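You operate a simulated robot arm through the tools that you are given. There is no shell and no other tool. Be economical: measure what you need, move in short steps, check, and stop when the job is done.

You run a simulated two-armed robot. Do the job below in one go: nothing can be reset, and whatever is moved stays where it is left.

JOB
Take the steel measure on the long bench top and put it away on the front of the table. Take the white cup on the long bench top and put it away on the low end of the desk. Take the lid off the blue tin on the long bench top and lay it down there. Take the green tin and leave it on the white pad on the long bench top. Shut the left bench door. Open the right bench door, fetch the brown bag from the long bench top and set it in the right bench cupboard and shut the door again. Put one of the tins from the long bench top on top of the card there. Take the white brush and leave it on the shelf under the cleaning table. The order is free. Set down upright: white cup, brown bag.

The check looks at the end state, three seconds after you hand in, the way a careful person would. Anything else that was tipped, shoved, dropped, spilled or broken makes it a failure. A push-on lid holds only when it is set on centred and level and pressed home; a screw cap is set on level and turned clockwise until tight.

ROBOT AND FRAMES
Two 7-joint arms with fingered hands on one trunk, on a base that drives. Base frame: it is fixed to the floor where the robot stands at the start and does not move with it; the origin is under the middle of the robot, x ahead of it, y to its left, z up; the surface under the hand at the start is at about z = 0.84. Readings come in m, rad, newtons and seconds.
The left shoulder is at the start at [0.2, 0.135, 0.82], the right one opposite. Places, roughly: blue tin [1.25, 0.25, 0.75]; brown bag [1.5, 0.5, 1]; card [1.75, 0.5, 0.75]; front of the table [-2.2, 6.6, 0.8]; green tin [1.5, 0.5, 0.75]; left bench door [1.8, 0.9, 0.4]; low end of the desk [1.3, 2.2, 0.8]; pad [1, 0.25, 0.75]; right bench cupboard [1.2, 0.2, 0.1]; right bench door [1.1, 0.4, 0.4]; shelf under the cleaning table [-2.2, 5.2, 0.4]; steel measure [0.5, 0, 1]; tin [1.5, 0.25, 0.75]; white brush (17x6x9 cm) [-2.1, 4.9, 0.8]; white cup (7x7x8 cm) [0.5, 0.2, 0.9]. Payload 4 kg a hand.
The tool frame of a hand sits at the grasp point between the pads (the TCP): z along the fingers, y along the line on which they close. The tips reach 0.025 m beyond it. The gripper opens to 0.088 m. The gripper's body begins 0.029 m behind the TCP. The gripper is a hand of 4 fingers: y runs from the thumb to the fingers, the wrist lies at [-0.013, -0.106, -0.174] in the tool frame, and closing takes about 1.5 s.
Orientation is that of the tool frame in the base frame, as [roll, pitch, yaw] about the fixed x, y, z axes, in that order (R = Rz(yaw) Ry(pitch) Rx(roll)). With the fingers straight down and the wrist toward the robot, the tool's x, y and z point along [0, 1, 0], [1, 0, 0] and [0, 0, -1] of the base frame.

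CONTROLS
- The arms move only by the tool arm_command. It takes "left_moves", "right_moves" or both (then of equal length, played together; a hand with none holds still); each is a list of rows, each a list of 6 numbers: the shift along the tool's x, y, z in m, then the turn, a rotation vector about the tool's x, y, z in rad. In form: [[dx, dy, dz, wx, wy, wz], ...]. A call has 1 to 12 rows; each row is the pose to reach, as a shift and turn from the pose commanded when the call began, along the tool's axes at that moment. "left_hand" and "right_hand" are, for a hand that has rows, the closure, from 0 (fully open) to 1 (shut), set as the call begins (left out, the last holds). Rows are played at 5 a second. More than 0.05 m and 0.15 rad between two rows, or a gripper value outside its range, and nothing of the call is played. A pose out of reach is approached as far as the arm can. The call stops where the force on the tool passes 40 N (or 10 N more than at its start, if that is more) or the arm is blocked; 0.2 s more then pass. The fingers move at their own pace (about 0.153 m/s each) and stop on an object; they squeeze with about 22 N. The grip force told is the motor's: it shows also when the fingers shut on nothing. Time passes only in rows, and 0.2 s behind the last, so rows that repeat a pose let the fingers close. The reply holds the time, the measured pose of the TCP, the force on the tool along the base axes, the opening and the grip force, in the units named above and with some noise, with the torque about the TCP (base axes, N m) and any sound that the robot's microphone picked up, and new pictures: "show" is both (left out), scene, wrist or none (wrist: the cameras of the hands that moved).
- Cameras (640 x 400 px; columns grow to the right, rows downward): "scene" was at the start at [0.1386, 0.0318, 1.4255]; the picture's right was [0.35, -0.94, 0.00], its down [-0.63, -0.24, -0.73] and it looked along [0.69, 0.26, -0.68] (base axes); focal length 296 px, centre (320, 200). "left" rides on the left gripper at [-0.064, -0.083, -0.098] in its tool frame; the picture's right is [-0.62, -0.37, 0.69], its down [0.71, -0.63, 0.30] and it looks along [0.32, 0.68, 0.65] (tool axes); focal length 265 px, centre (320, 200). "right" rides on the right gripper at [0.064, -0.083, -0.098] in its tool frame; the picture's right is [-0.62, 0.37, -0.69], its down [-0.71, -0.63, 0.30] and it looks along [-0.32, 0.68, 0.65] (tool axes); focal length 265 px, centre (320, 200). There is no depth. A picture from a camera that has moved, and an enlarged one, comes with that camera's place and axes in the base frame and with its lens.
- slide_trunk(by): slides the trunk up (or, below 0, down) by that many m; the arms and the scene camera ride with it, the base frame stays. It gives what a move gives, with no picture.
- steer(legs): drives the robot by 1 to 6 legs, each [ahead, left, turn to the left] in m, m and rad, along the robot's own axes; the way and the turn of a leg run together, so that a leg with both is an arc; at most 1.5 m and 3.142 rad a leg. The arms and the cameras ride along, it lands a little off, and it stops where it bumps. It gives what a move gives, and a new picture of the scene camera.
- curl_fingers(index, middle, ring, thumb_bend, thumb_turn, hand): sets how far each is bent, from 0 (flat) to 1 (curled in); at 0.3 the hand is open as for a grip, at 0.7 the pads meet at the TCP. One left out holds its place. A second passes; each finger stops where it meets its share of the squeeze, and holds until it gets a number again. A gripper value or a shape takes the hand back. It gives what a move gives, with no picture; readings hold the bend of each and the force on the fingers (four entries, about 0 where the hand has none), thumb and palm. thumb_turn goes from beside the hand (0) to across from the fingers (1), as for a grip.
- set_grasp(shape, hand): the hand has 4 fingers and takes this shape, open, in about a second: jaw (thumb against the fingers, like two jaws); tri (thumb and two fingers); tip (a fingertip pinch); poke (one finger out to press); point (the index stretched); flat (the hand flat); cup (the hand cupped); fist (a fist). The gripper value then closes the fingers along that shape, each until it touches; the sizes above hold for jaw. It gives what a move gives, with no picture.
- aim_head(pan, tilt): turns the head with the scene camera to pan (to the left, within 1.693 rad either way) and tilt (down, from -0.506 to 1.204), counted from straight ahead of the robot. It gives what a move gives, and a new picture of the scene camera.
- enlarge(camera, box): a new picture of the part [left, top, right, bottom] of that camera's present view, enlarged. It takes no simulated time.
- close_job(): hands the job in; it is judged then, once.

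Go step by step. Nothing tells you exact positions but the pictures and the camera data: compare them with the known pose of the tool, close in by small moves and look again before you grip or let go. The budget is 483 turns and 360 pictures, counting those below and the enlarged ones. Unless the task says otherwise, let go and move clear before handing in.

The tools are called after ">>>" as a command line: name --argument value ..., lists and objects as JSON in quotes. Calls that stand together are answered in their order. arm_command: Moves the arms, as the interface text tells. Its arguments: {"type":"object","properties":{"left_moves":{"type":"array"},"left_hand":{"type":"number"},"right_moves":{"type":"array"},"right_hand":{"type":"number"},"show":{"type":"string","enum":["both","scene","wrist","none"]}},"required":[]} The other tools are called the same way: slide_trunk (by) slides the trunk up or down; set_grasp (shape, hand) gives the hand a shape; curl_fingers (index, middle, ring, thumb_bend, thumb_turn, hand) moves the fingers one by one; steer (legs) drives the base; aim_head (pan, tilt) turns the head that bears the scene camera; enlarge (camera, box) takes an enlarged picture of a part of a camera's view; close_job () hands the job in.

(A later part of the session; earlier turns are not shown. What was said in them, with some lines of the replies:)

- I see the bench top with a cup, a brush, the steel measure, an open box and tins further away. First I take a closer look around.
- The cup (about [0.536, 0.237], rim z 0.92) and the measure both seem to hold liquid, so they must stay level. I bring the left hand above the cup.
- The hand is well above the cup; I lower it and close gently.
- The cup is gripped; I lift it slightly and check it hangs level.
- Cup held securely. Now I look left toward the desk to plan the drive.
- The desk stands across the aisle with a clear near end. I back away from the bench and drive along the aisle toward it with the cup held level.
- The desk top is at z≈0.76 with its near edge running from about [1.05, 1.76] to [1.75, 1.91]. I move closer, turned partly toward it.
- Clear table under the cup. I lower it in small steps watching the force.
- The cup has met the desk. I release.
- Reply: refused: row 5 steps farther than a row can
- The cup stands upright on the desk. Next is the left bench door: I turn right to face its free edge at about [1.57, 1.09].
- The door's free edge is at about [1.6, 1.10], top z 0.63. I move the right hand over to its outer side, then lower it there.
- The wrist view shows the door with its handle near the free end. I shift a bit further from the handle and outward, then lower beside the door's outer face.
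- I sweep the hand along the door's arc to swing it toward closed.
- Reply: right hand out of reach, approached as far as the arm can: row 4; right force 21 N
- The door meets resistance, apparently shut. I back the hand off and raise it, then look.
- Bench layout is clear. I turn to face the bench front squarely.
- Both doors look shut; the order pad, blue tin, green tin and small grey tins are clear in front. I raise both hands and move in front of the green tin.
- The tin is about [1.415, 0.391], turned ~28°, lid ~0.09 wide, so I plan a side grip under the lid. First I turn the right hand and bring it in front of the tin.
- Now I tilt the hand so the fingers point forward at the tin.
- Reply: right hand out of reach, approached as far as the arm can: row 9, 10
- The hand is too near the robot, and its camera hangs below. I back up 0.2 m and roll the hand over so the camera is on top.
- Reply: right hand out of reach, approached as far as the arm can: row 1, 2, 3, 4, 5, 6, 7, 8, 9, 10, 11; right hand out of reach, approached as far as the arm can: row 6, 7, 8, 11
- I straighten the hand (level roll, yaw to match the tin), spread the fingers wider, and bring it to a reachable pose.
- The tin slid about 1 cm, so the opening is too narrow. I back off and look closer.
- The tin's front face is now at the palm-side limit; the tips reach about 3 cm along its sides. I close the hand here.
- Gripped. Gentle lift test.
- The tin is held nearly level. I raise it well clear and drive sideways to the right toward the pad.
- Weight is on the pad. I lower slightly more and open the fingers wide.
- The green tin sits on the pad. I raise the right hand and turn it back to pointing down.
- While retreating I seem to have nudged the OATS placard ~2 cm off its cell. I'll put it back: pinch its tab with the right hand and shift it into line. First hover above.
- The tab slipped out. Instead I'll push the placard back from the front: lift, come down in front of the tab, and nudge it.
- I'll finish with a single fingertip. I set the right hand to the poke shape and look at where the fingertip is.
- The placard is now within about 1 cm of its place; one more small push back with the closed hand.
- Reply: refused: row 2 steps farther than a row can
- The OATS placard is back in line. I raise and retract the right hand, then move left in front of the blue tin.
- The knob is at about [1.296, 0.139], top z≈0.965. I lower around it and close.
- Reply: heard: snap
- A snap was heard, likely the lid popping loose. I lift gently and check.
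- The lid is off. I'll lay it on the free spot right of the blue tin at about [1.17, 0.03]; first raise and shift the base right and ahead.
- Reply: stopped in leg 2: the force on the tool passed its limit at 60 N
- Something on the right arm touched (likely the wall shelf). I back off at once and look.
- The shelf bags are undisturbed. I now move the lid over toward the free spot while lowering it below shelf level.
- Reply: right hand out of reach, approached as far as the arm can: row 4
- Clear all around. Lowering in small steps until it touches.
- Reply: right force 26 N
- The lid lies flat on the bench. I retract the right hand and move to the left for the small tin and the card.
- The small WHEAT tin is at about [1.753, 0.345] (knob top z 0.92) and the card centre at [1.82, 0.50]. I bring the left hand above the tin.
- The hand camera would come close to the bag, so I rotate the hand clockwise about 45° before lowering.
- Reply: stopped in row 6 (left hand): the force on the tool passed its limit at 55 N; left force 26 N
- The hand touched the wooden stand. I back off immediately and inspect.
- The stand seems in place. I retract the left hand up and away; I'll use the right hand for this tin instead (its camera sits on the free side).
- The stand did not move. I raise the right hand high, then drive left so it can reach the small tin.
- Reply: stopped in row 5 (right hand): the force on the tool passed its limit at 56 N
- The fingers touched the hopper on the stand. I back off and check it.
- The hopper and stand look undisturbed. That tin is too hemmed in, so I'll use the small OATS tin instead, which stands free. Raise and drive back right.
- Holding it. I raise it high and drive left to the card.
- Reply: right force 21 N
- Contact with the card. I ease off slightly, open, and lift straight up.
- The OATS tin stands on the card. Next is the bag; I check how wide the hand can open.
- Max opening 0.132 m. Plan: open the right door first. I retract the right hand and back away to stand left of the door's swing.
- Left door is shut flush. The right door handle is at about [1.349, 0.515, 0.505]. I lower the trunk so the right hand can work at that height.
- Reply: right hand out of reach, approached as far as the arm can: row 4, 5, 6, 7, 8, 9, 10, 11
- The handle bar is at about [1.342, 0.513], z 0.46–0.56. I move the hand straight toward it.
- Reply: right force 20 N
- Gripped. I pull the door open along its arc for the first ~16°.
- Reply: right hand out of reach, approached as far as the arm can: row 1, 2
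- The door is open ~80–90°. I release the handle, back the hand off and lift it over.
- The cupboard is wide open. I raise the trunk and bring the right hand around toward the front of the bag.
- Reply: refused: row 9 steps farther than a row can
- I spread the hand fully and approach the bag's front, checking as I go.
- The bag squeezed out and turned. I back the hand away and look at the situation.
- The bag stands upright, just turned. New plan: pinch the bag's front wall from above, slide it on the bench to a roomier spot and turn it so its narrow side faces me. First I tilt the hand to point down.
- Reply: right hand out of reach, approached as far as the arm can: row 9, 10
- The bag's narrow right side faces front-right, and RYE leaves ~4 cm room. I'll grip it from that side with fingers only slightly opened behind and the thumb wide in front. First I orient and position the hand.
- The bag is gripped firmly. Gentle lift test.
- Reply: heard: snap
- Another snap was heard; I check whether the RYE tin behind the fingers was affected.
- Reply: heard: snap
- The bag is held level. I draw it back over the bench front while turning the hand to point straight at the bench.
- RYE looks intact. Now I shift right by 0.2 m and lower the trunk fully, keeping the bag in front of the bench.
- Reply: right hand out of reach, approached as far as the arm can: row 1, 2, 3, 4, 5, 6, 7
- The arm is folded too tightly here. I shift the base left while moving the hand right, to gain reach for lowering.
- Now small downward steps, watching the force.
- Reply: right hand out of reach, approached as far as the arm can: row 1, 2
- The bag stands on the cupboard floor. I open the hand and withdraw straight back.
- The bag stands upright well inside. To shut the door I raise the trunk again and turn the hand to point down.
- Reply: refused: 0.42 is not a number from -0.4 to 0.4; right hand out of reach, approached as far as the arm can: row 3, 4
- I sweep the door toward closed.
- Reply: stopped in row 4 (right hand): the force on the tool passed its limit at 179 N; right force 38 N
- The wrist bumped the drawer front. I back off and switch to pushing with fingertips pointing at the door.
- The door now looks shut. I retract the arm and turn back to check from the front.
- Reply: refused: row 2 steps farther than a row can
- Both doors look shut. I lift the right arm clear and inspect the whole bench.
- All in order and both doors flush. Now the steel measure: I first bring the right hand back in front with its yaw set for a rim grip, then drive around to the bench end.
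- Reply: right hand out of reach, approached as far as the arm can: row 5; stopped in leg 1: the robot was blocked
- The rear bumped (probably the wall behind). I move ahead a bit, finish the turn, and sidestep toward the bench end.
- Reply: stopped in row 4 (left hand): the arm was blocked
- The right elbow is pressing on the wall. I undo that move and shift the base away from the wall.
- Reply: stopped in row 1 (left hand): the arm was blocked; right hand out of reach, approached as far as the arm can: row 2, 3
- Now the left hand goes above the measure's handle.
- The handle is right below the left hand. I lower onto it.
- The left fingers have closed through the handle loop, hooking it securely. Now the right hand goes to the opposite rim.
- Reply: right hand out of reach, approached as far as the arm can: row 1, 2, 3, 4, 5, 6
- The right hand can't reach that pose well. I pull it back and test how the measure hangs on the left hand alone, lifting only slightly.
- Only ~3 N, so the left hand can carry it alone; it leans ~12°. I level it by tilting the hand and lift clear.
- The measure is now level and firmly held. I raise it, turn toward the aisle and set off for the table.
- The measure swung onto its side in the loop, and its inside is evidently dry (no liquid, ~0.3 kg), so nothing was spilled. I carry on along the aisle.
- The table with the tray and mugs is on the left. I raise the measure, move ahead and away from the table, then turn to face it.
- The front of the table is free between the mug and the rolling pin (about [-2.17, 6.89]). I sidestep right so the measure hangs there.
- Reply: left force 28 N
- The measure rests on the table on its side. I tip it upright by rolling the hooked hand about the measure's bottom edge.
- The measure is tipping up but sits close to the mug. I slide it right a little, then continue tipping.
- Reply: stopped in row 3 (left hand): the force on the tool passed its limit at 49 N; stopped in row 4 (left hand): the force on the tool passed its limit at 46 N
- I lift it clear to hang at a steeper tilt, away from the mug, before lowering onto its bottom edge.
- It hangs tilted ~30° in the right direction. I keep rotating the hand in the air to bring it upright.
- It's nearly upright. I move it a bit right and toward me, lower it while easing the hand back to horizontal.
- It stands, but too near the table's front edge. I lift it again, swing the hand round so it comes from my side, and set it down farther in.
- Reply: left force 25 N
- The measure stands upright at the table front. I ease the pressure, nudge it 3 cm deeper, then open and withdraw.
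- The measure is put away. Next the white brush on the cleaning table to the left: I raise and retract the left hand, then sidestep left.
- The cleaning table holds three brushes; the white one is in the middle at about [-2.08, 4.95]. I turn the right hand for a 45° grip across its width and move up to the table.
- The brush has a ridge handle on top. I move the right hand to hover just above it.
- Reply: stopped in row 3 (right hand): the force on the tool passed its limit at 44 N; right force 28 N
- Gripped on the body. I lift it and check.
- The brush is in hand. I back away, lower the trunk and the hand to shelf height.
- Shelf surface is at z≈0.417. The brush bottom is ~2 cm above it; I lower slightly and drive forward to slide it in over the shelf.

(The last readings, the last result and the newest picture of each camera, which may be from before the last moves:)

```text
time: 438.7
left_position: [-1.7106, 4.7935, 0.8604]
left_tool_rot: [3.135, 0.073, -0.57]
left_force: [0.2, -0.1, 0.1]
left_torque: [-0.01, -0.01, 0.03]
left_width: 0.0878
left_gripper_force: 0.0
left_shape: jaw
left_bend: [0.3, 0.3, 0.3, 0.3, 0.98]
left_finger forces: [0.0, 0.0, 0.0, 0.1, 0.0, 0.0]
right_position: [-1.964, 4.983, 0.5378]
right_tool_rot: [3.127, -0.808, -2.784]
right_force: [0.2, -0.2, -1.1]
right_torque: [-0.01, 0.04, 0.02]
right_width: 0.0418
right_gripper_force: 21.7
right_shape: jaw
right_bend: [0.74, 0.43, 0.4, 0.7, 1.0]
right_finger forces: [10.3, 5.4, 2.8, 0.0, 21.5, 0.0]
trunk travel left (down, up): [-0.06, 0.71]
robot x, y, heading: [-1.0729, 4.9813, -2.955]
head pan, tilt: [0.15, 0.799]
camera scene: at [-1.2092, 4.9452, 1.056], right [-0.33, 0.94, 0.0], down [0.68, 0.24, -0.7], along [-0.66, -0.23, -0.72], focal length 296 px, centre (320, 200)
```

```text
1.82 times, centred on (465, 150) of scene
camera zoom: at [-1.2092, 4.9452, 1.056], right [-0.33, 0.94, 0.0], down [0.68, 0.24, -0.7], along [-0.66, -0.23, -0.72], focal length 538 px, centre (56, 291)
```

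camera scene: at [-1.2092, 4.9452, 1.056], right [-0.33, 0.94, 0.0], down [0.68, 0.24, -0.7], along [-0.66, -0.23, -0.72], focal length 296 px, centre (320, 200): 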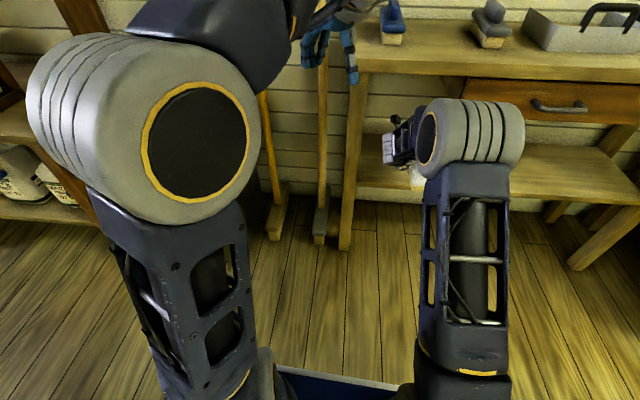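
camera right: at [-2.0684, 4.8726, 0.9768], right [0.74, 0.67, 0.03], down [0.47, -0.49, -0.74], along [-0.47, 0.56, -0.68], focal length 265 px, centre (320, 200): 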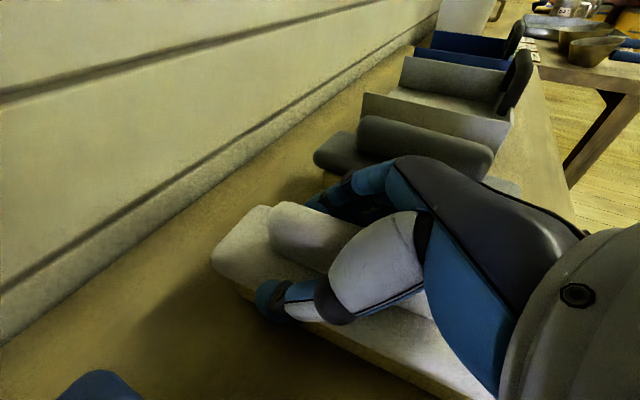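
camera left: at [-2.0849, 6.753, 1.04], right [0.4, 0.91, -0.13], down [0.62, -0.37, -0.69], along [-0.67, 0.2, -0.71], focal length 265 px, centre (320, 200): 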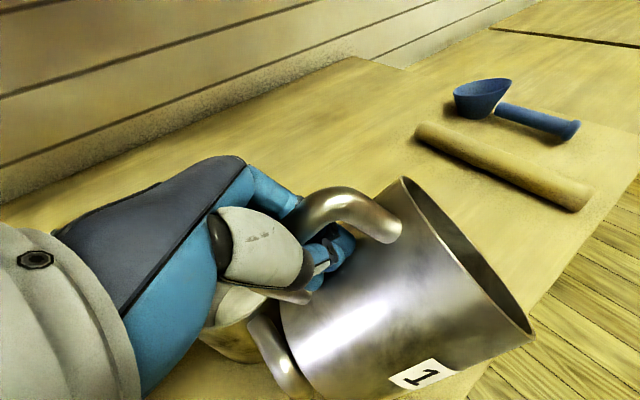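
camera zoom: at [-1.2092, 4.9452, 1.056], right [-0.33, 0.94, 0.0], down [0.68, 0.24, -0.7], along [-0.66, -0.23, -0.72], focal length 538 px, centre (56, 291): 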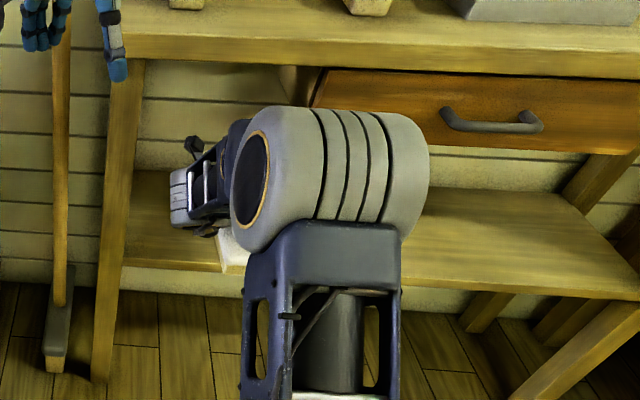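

>>> steer --legs '[[0.09, 0, 0]]'

>>> arm_command --right_moves '[[-0.004, 0, 0.004, 0, 0, 0], [-0.008, 0, 0.008, 0, 0, 0]]' --show "none"

>>> arm_command --right_moves '[[-0.003, 0, 0.003, 0, 0, 0], [-0.006, 0, 0.006, 0, 0, 0]]' --show "none"

```text
time: 439.8
left_position: [-1.7993, 4.7758, 0.8608]
left_tool_rot: [3.134, 0.072, -0.568]
left_force: [0.3, 0.2, -0.7]
left_torque: [0.0, -0.02, 0.01]
left_width: 0.0876
left_gripper_force: 0.0
left_shape: jaw
left_bend: [0.3, 0.3, 0.3, 0.3, 0.98]
left_finger forces: [0.1, 0.1, 0.0, 0.0, 0.0, 0.1]
right_position: [-2.0528, 4.9667, 0.5382]
right_tool_rot: [3.125, -0.807, -2.782]
right_force: [0.2, -0.6, -2.2]
right_torque: [-0.03, 0.02, -0.03]
right_width: 0.042
right_gripper_force: 22.3
right_shape: jaw
right_bend: [0.74, 0.43, 0.4, 0.7, 1.0]
right_finger forces: [10.2, 5.2, 3.0, 0.1, 21.5, 0.0]
trunk travel left (down, up): [-0.06, 0.71]
robot x, y, heading: [-1.1656, 4.9622, -2.953]
head pan, tilt: [0.15, 0.799]
camera scene: at [-1.2977, 4.9284, 1.056], right [-0.33, 0.94, 0.0], down [0.68, 0.24, -0.7], along [-0.66, -0.23, -0.72], focal length 296 px, centre (320, 200)
```

scene: 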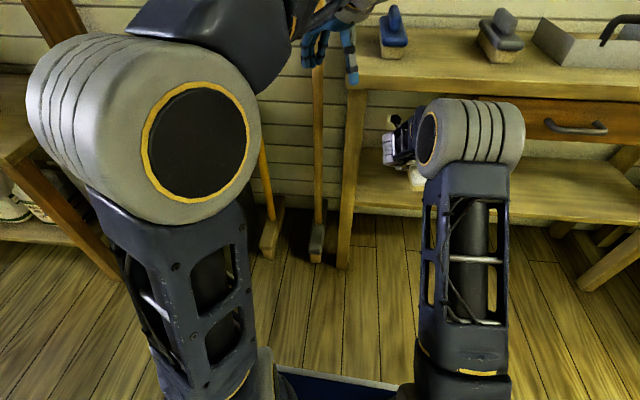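

```text
time: 440.4
left_position: [-1.7996, 4.7758, 0.8616]
left_tool_rot: [3.135, 0.074, -0.569]
left_force: [1.1, -0.4, 0.0]
left_torque: [-0.01, 0.03, -0.01]
left_width: 0.0876
left_gripper_force: 0.0
left_shape: jaw
left_bend: [0.3, 0.3, 0.3, 0.3, 0.98]
left_finger forces: [0.0, 0.0, 0.0, 0.1, 0.0, 0.1]
right_position: [-2.0524, 4.9661, 0.5267]
right_tool_rot: [3.129, -0.807, -2.785]
right_force: [0.2, -0.1, -2.1]
right_torque: [0.0, 0.03, 0.01]
right_width: 0.0419
right_gripper_force: 21.6
right_shape: jaw
right_bend: [0.74, 0.43, 0.4, 0.7, 1.0]
right_finger forces: [10.1, 5.5, 3.1, 0.0, 21.5, 0.0]
trunk travel left (down, up): [-0.06, 0.71]
robot x, y, heading: [-1.1652, 4.9666, -2.951]
head pan, tilt: [0.15, 0.799]
```

```text
time: 441.0
left_position: [-1.798, 4.7749, 0.8605]
left_tool_rot: [3.135, 0.074, -0.569]
left_force: [-0.1, 0.2, 0.4]
left_torque: [0.01, -0.02, 0.03]
left_width: 0.0881
left_gripper_force: 0.0
left_shape: jaw
left_bend: [0.3, 0.3, 0.3, 0.3, 0.98]
left_finger forces: [0.0, 0.0, 0.0, 0.0, 0.0, 0.0]
right_position: [-2.0531, 4.9656, 0.5171]
right_tool_rot: [3.126, -0.806, -2.785]
right_force: [0.4, -0.5, -1.1]
right_torque: [-0.01, 0.02, 0.0]
right_width: 0.0419
right_gripper_force: 21.3
right_shape: jaw
right_bend: [0.74, 0.43, 0.4, 0.7, 1.0]
right_finger forces: [10.2, 5.4, 3.1, 0.1, 21.5, 0.0]
trunk travel left (down, up): [-0.06, 0.71]
robot x, y, heading: [-1.1638, 4.9636, -2.956]
head pan, tilt: [0.15, 0.799]
```

>>> arm_command --right_moves '[[-0.004, 0, 0.004, 0, 0, 0], [-0.008, 0, 0.008, 0, 0, 0]]' --show "none"

>>> arm_command --right_moves '[[-0.004, 0, 0.004, 0, 0, 0], [-0.008, 0, 0.008, 0, 0, 0]]' --show "none"

>>> arm_command --right_moves '[[-0.004, 0, 0.004, 0, 0, 0], [-0.008, 0, 0.008, 0, 0, 0]]' --show "wrist"

```text
time: 441.6
left_position: [-1.7988, 4.7753, 0.861]
left_tool_rot: [3.135, 0.073, -0.57]
left_force: [-0.4, 0.5, 0.2]
left_torque: [-0.01, -0.04, -0.02]
left_width: 0.0873
left_gripper_force: 0.0
left_shape: jaw
left_bend: [0.3, 0.3, 0.3, 0.3, 0.98]
left_finger forces: [0.0, 0.1, 0.1, 0.0, 0.0, 0.0]
right_position: [-2.0534, 4.9649, 0.5061]
right_tool_rot: [3.122, -0.808, -2.78]
right_force: [0.2, -0.2, -1.9]
right_torque: [0.0, 0.0, 0.02]
right_width: 0.0416
right_gripper_force: 21.9
right_shape: jaw
right_bend: [0.74, 0.43, 0.4, 0.7, 1.0]
right_finger forces: [10.2, 5.4, 2.9, 0.0, 21.4, 0.1]
trunk travel left (down, up): [-0.06, 0.71]
robot x, y, heading: [-1.1642, 4.9647, -2.953]
head pan, tilt: [0.15, 0.799]
```

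```text
time: 442.2
left_position: [-1.7987, 4.7755, 0.8611]
left_tool_rot: [3.134, 0.072, -0.568]
left_force: [0.4, 0.3, 0.0]
left_torque: [-0.01, -0.01, -0.02]
left_width: 0.0877
left_gripper_force: 0.1
left_shape: jaw
left_bend: [0.3, 0.3, 0.3, 0.3, 0.98]
left_finger forces: [0.0, 0.1, 0.0, 0.1, 0.0, 0.1]
right_position: [-2.0524, 4.9654, 0.4959]
right_tool_rot: [3.127, -0.809, -2.782]
right_force: [0.2, 0.9, -1.0]
right_torque: [-0.03, 0.05, -0.05]
right_width: 0.0416
right_gripper_force: 22.2
right_shape: jaw
right_bend: [0.74, 0.43, 0.4, 0.7, 1.0]
right_finger forces: [10.2, 5.4, 3.0, 0.0, 21.4, 0.0]
trunk travel left (down, up): [-0.06, 0.71]
robot x, y, heading: [-1.1623, 4.9635, -2.956]
head pan, tilt: [0.15, 0.799]
```

```text
time: 442.8
left_position: [-1.7984, 4.7756, 0.8599]
left_tool_rot: [3.133, 0.073, -0.567]
left_force: [0.4, 0.1, -0.3]
left_torque: [0.02, 0.01, -0.01]
left_width: 0.0879
left_gripper_force: 0.1
left_shape: jaw
left_bend: [0.3, 0.3, 0.3, 0.3, 0.98]
left_finger forces: [0.1, 0.0, 0.1, 0.1, 0.0, 0.0]
right_position: [-2.0546, 4.9656, 0.4839]
right_tool_rot: [3.127, -0.808, -2.787]
right_force: [0.1, -0.2, -1.1]
right_torque: [0.01, 0.02, -0.02]
right_width: 0.0415
right_gripper_force: 22.2
right_shape: jaw
right_bend: [0.74, 0.43, 0.4, 0.7, 1.0]
right_finger forces: [10.1, 5.4, 3.0, 0.0, 21.4, 0.1]
trunk travel left (down, up): [-0.06, 0.71]
robot x, y, heading: [-1.1657, 4.9637, -2.954]
head pan, tilt: [0.15, 0.799]
camera right: at [-2.0012, 4.8947, 0.5979], right [0.75, 0.66, 0.04], down [0.47, -0.49, -0.73], along [-0.47, 0.57, -0.68], focal length 265 px, centre (320, 200)
```

right: 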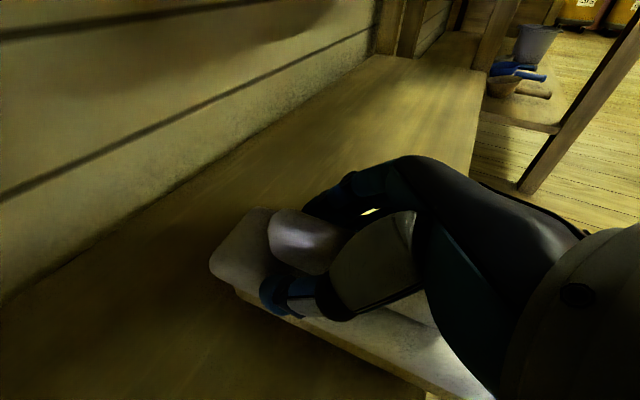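

>>> arm_command --right_moves '[[-0.004, 0, 0.004, 0, 0, 0], [-0.008, 0, 0.008, 0, 0, 0]]' --show "none"

>>> arm_command --right_moves '[[-0.004, 0, 0.004, 0, 0, 0], [-0.007, 0, 0.007, 0, 0, 0]]' --show "none"

>>> arm_command --right_moves '[[-0.004, 0, 0.004, 0, 0, 0], [-0.007, 0, 0.007, 0, 0, 0]]' --show "none"

```text
time: 443.4
left_position: [-1.7983, 4.7752, 0.8609]
left_tool_rot: [3.136, 0.072, -0.568]
left_force: [0.2, 0.0, 0.1]
left_torque: [0.01, 0.01, 0.03]
left_width: 0.0875
left_gripper_force: 0.1
left_shape: jaw
left_bend: [0.3, 0.3, 0.3, 0.3, 0.98]
left_finger forces: [0.1, 0.0, 0.1, 0.0, 0.0, 0.1]
right_position: [-2.0527, 4.9651, 0.4735]
right_tool_rot: [3.126, -0.808, -2.785]
right_force: [-0.1, -0.4, -1.3]
right_torque: [0.01, 0.03, -0.01]
right_width: 0.0416
right_gripper_force: 22.1
right_shape: jaw
right_bend: [0.74, 0.43, 0.4, 0.7, 1.0]
right_finger forces: [10.2, 5.3, 3.1, 0.0, 21.3, 0.1]
trunk travel left (down, up): [-0.06, 0.71]
robot x, y, heading: [-1.1682, 4.9633, -2.955]
head pan, tilt: [0.15, 0.799]
```

```text
time: 444.0
left_position: [-1.7992, 4.7765, 0.8613]
left_tool_rot: [3.136, 0.075, -0.569]
left_force: [-0.3, 0.2, -0.3]
left_torque: [0.0, -0.02, -0.03]
left_width: 0.0875
left_gripper_force: 0.0
left_shape: jaw
left_bend: [0.3, 0.3, 0.3, 0.3, 0.98]
left_finger forces: [0.0, 0.1, 0.0, 0.0, 0.1, 0.0]
right_position: [-2.054, 4.9662, 0.4659]
right_tool_rot: [3.122, -0.81, -2.784]
right_force: [3.0, 1.2, 9.0]
right_torque: [-0.18, -0.17, 0.17]
right_width: 0.0417
right_gripper_force: 21.6
right_shape: jaw
right_bend: [0.74, 0.43, 0.4, 0.7, 0.99]
right_finger forces: [10.6, 5.5, 2.8, 0.0, 23.4, 1.6]
trunk travel left (down, up): [-0.06, 0.71]
robot x, y, heading: [-1.1613, 4.9645, -2.954]
head pan, tilt: [0.15, 0.799]
```

```text
time: 444.6
left_position: [-1.7979, 4.7754, 0.8616]
left_tool_rot: [3.135, 0.074, -0.568]
left_force: [-0.3, 0.5, 0.7]
left_torque: [0.0, -0.01, 0.02]
left_width: 0.0875
left_gripper_force: 0.1
left_shape: jaw
left_bend: [0.3, 0.3, 0.3, 0.3, 0.98]
left_finger forces: [0.1, 0.0, 0.0, 0.1, 0.1, 0.0]
right_position: [-2.0573, 4.9666, 0.4633]
right_tool_rot: [3.113, -0.822, -2.78]
right_force: [5.0, 1.4, 13.8]
right_torque: [0.01, -0.41, 0.12]
right_width: 0.0422
right_gripper_force: 22.6
right_shape: jaw
right_bend: [0.74, 0.43, 0.41, 0.7, 0.98]
right_finger forces: [10.2, 5.3, 2.9, 0.0, 29.5, 6.3]
trunk travel left (down, up): [-0.06, 0.71]
robot x, y, heading: [-1.1643, 4.9638, -2.957]
head pan, tilt: [0.15, 0.799]
stopped in row 2 (right hand): the force on the tool passed its limit at 45 N (the readings are from after the stop); the commanded pose is now the measured one
```

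The brush rests on the shelf. I open the hand and back out.

>>> arm_command --right_moves '[[0.002, 0, -0.003, 0, 0, 0], [0.002, 0, -0.003, 0, 0, 0], [0.002, 0, -0.003, 0, 0, 0], [0.002, 0, -0.003, 0, 0, 0], [0.002, 0, -0.003, 0, 0, 0], [0.002, 0, -0.03, 0, 0, 0], [0.002, 0, -0.065, 0, 0, 0]]' --right_hand 0 --show "wrist"

>>> steer --legs '[[-0.4, 0, 0]]'

```text
time: 446.2
left_position: [-1.7984, 4.7755, 0.8614]
left_tool_rot: [3.134, 0.074, -0.567]
left_force: [0.3, 0.3, 0.5]
left_torque: [-0.02, -0.01, 0.02]
left_width: 0.0878
left_gripper_force: 0.0
left_shape: jaw
left_bend: [0.3, 0.3, 0.3, 0.3, 0.98]
left_finger forces: [0.0, 0.0, 0.0, 0.0, 0.0, 0.1]
right_position: [-2.0121, 4.9818, 0.5068]
right_tool_rot: [3.117, -0.818, -2.778]
right_force: [-0.2, 0.1, -0.4]
right_torque: [-0.01, -0.01, 0.02]
right_width: 0.0876
right_gripper_force: 0.0
right_shape: jaw
right_bend: [0.3, 0.3, 0.3, 0.3, 0.98]
right_finger forces: [0.0, 0.0, 0.0, 0.0, 0.0, 0.1]
trunk travel left (down, up): [-0.06, 0.71]
robot x, y, heading: [-1.1641, 4.9616, -2.958]
head pan, tilt: [0.15, 0.799]
camera right: at [-1.9586, 4.9106, 0.6199], right [0.75, 0.66, 0.03], down [0.46, -0.49, -0.74], along [-0.48, 0.57, -0.67], focal length 265 px, centre (320, 200)
```

right: 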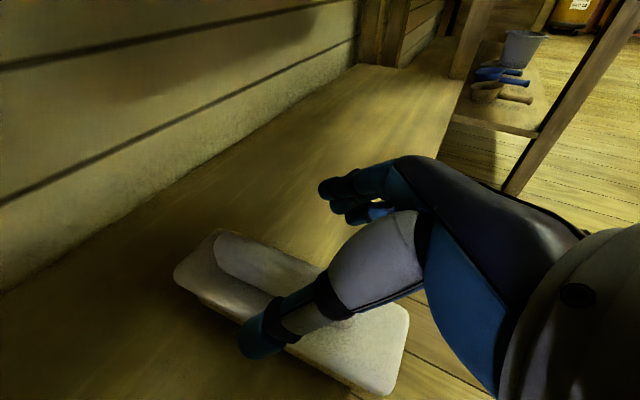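

```text
time: 448.6
left_position: [-1.4065, 4.8456, 0.8606]
left_tool_rot: [3.134, 0.072, -0.558]
left_force: [0.1, 0.4, -0.6]
left_torque: [0.01, -0.02, -0.03]
left_width: 0.0878
left_gripper_force: 0.1
left_shape: jaw
left_bend: [0.3, 0.3, 0.3, 0.3, 0.98]
left_finger forces: [0.0, 0.0, 0.0, 0.0, 0.1, 0.0]
right_position: [-1.624, 5.0499, 0.5065]
right_tool_rot: [3.114, -0.818, -2.767]
right_force: [0.6, -0.2, -1.0]
right_torque: [-0.03, 0.02, -0.01]
right_width: 0.0877
right_gripper_force: 0.1
right_shape: jaw
right_bend: [0.3, 0.3, 0.3, 0.3, 0.98]
right_finger forces: [0.1, 0.0, 0.0, 0.0, 0.1, 0.0]
trunk travel left (down, up): [-0.06, 0.71]
robot x, y, heading: [-0.7766, 5.04, -2.945]
head pan, tilt: [0.15, 0.799]
camera scene: at [-0.9076, 5.003, 1.056], right [-0.34, 0.94, 0.0], down [0.67, 0.24, -0.7], along [-0.66, -0.24, -0.72], focal length 296 px, centre (320, 200)
```

scene: 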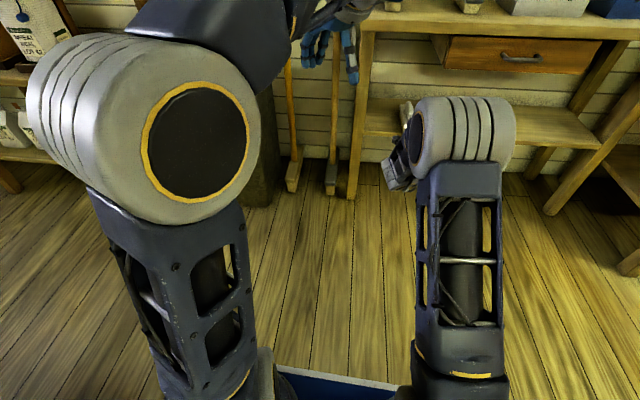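

>>> slide_trunk --by 0.36

>>> arm_command --right_moves '[[0, 0.045, 0, 0, 0, 0], [0, 0.09, 0, 0, 0, 0], [0, 0.135, 0, 0, 0, 0], [0, 0.18, 0, 0, 0, 0]]' --show "none"

>>> enlarge --camera "scene" --box '[320, 60, 560, 260]'

```text
time: 452.1
left_position: [-1.4075, 4.8455, 1.221]
left_tool_rot: [3.135, 0.074, -0.558]
left_force: [-0.1, 0.5, -0.5]
left_torque: [-0.01, 0.0, 0.02]
left_width: 0.0876
left_gripper_force: 0.1
left_shape: jaw
left_bend: [0.3, 0.3, 0.3, 0.3, 0.98]
left_finger forces: [0.1, 0.1, 0.0, 0.1, 0.0, 0.0]
right_position: [-1.6231, 5.0505, 0.8662]
right_tool_rot: [3.118, -0.819, -2.768]
right_force: [0.2, -0.7, -0.5]
right_torque: [0.01, 0.02, 0.01]
right_width: 0.0883
right_gripper_force: 0.2
right_shape: jaw
right_bend: [0.3, 0.3, 0.3, 0.3, 0.98]
right_finger forces: [0.1, 0.1, 0.0, 0.1, 0.0, 0.0]
trunk travel left (down, up): [-0.42, 0.35]
robot x, y, heading: [-0.7721, 5.0386, -2.944]
head pan, tilt: [0.15, 0.799]
```

```text
time: 453.1
left_position: [-1.4066, 4.8454, 1.2199]
left_tool_rot: [3.134, 0.073, -0.558]
left_force: [0.0, -0.4, -0.6]
left_torque: [0.04, 0.01, -0.02]
left_width: 0.0876
left_gripper_force: 0.0
left_shape: jaw
left_bend: [0.3, 0.3, 0.3, 0.3, 0.98]
left_finger forces: [0.0, 0.0, 0.0, 0.0, 0.0, 0.1]
right_position: [-1.6877, 5.2188, 0.8701]
right_tool_rot: [3.118, -0.819, -2.77]
right_force: [0.0, 0.7, 0.4]
right_torque: [0.02, 0.01, -0.02]
right_width: 0.0877
right_gripper_force: 0.1
right_shape: jaw
right_bend: [0.3, 0.3, 0.3, 0.3, 0.98]
right_finger forces: [0.1, 0.1, 0.0, 0.0, 0.0, 0.1]
trunk travel left (down, up): [-0.42, 0.35]
robot x, y, heading: [-0.7732, 5.0384, -2.945]
head pan, tilt: [0.15, 0.799]
```

```text
2.00 times, centred on (440, 160) of scene
camera zoom: at [-0.9076, 5.0027, 1.416], right [-0.34, 0.94, 0.0], down [0.67, 0.24, -0.7], along [-0.66, -0.24, -0.72], focal length 592 px, centre (80, 280)
```

zoom: 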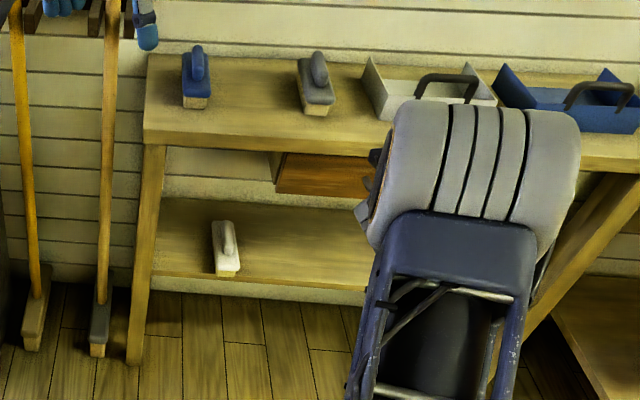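

>>> close_job

```text
The job is handed in.
```

I did every item on the list and handed the job in. These points could affect the check:

- **White brush:** it sits right at the front edge of the shelf under the cleaning table. It looked stable, but it may stick out by up to about a centimetre.
- **OATS placard:** my hand pushed it off its sample strip on the long bench top. I pushed it back into line, within a few millimetres as far as I could see.
- **RYE tin:** I heard two snaps while lifting the brown bag beside it. In the pictures afterwards its lid looked on and level, but I did not press it down to confirm.
- **Bumps:** a hand or arm touched the wall shelf, the hopper stand, a drawer front and the wall, and the base bumped something while turning near the wall tables. I saw nothing moved by these.
- **Steel measure:** it swung onto its side while I carried it. It was dry inside, and it now stands upright at the front of the table.

The tin on the card is the small OATS tin.
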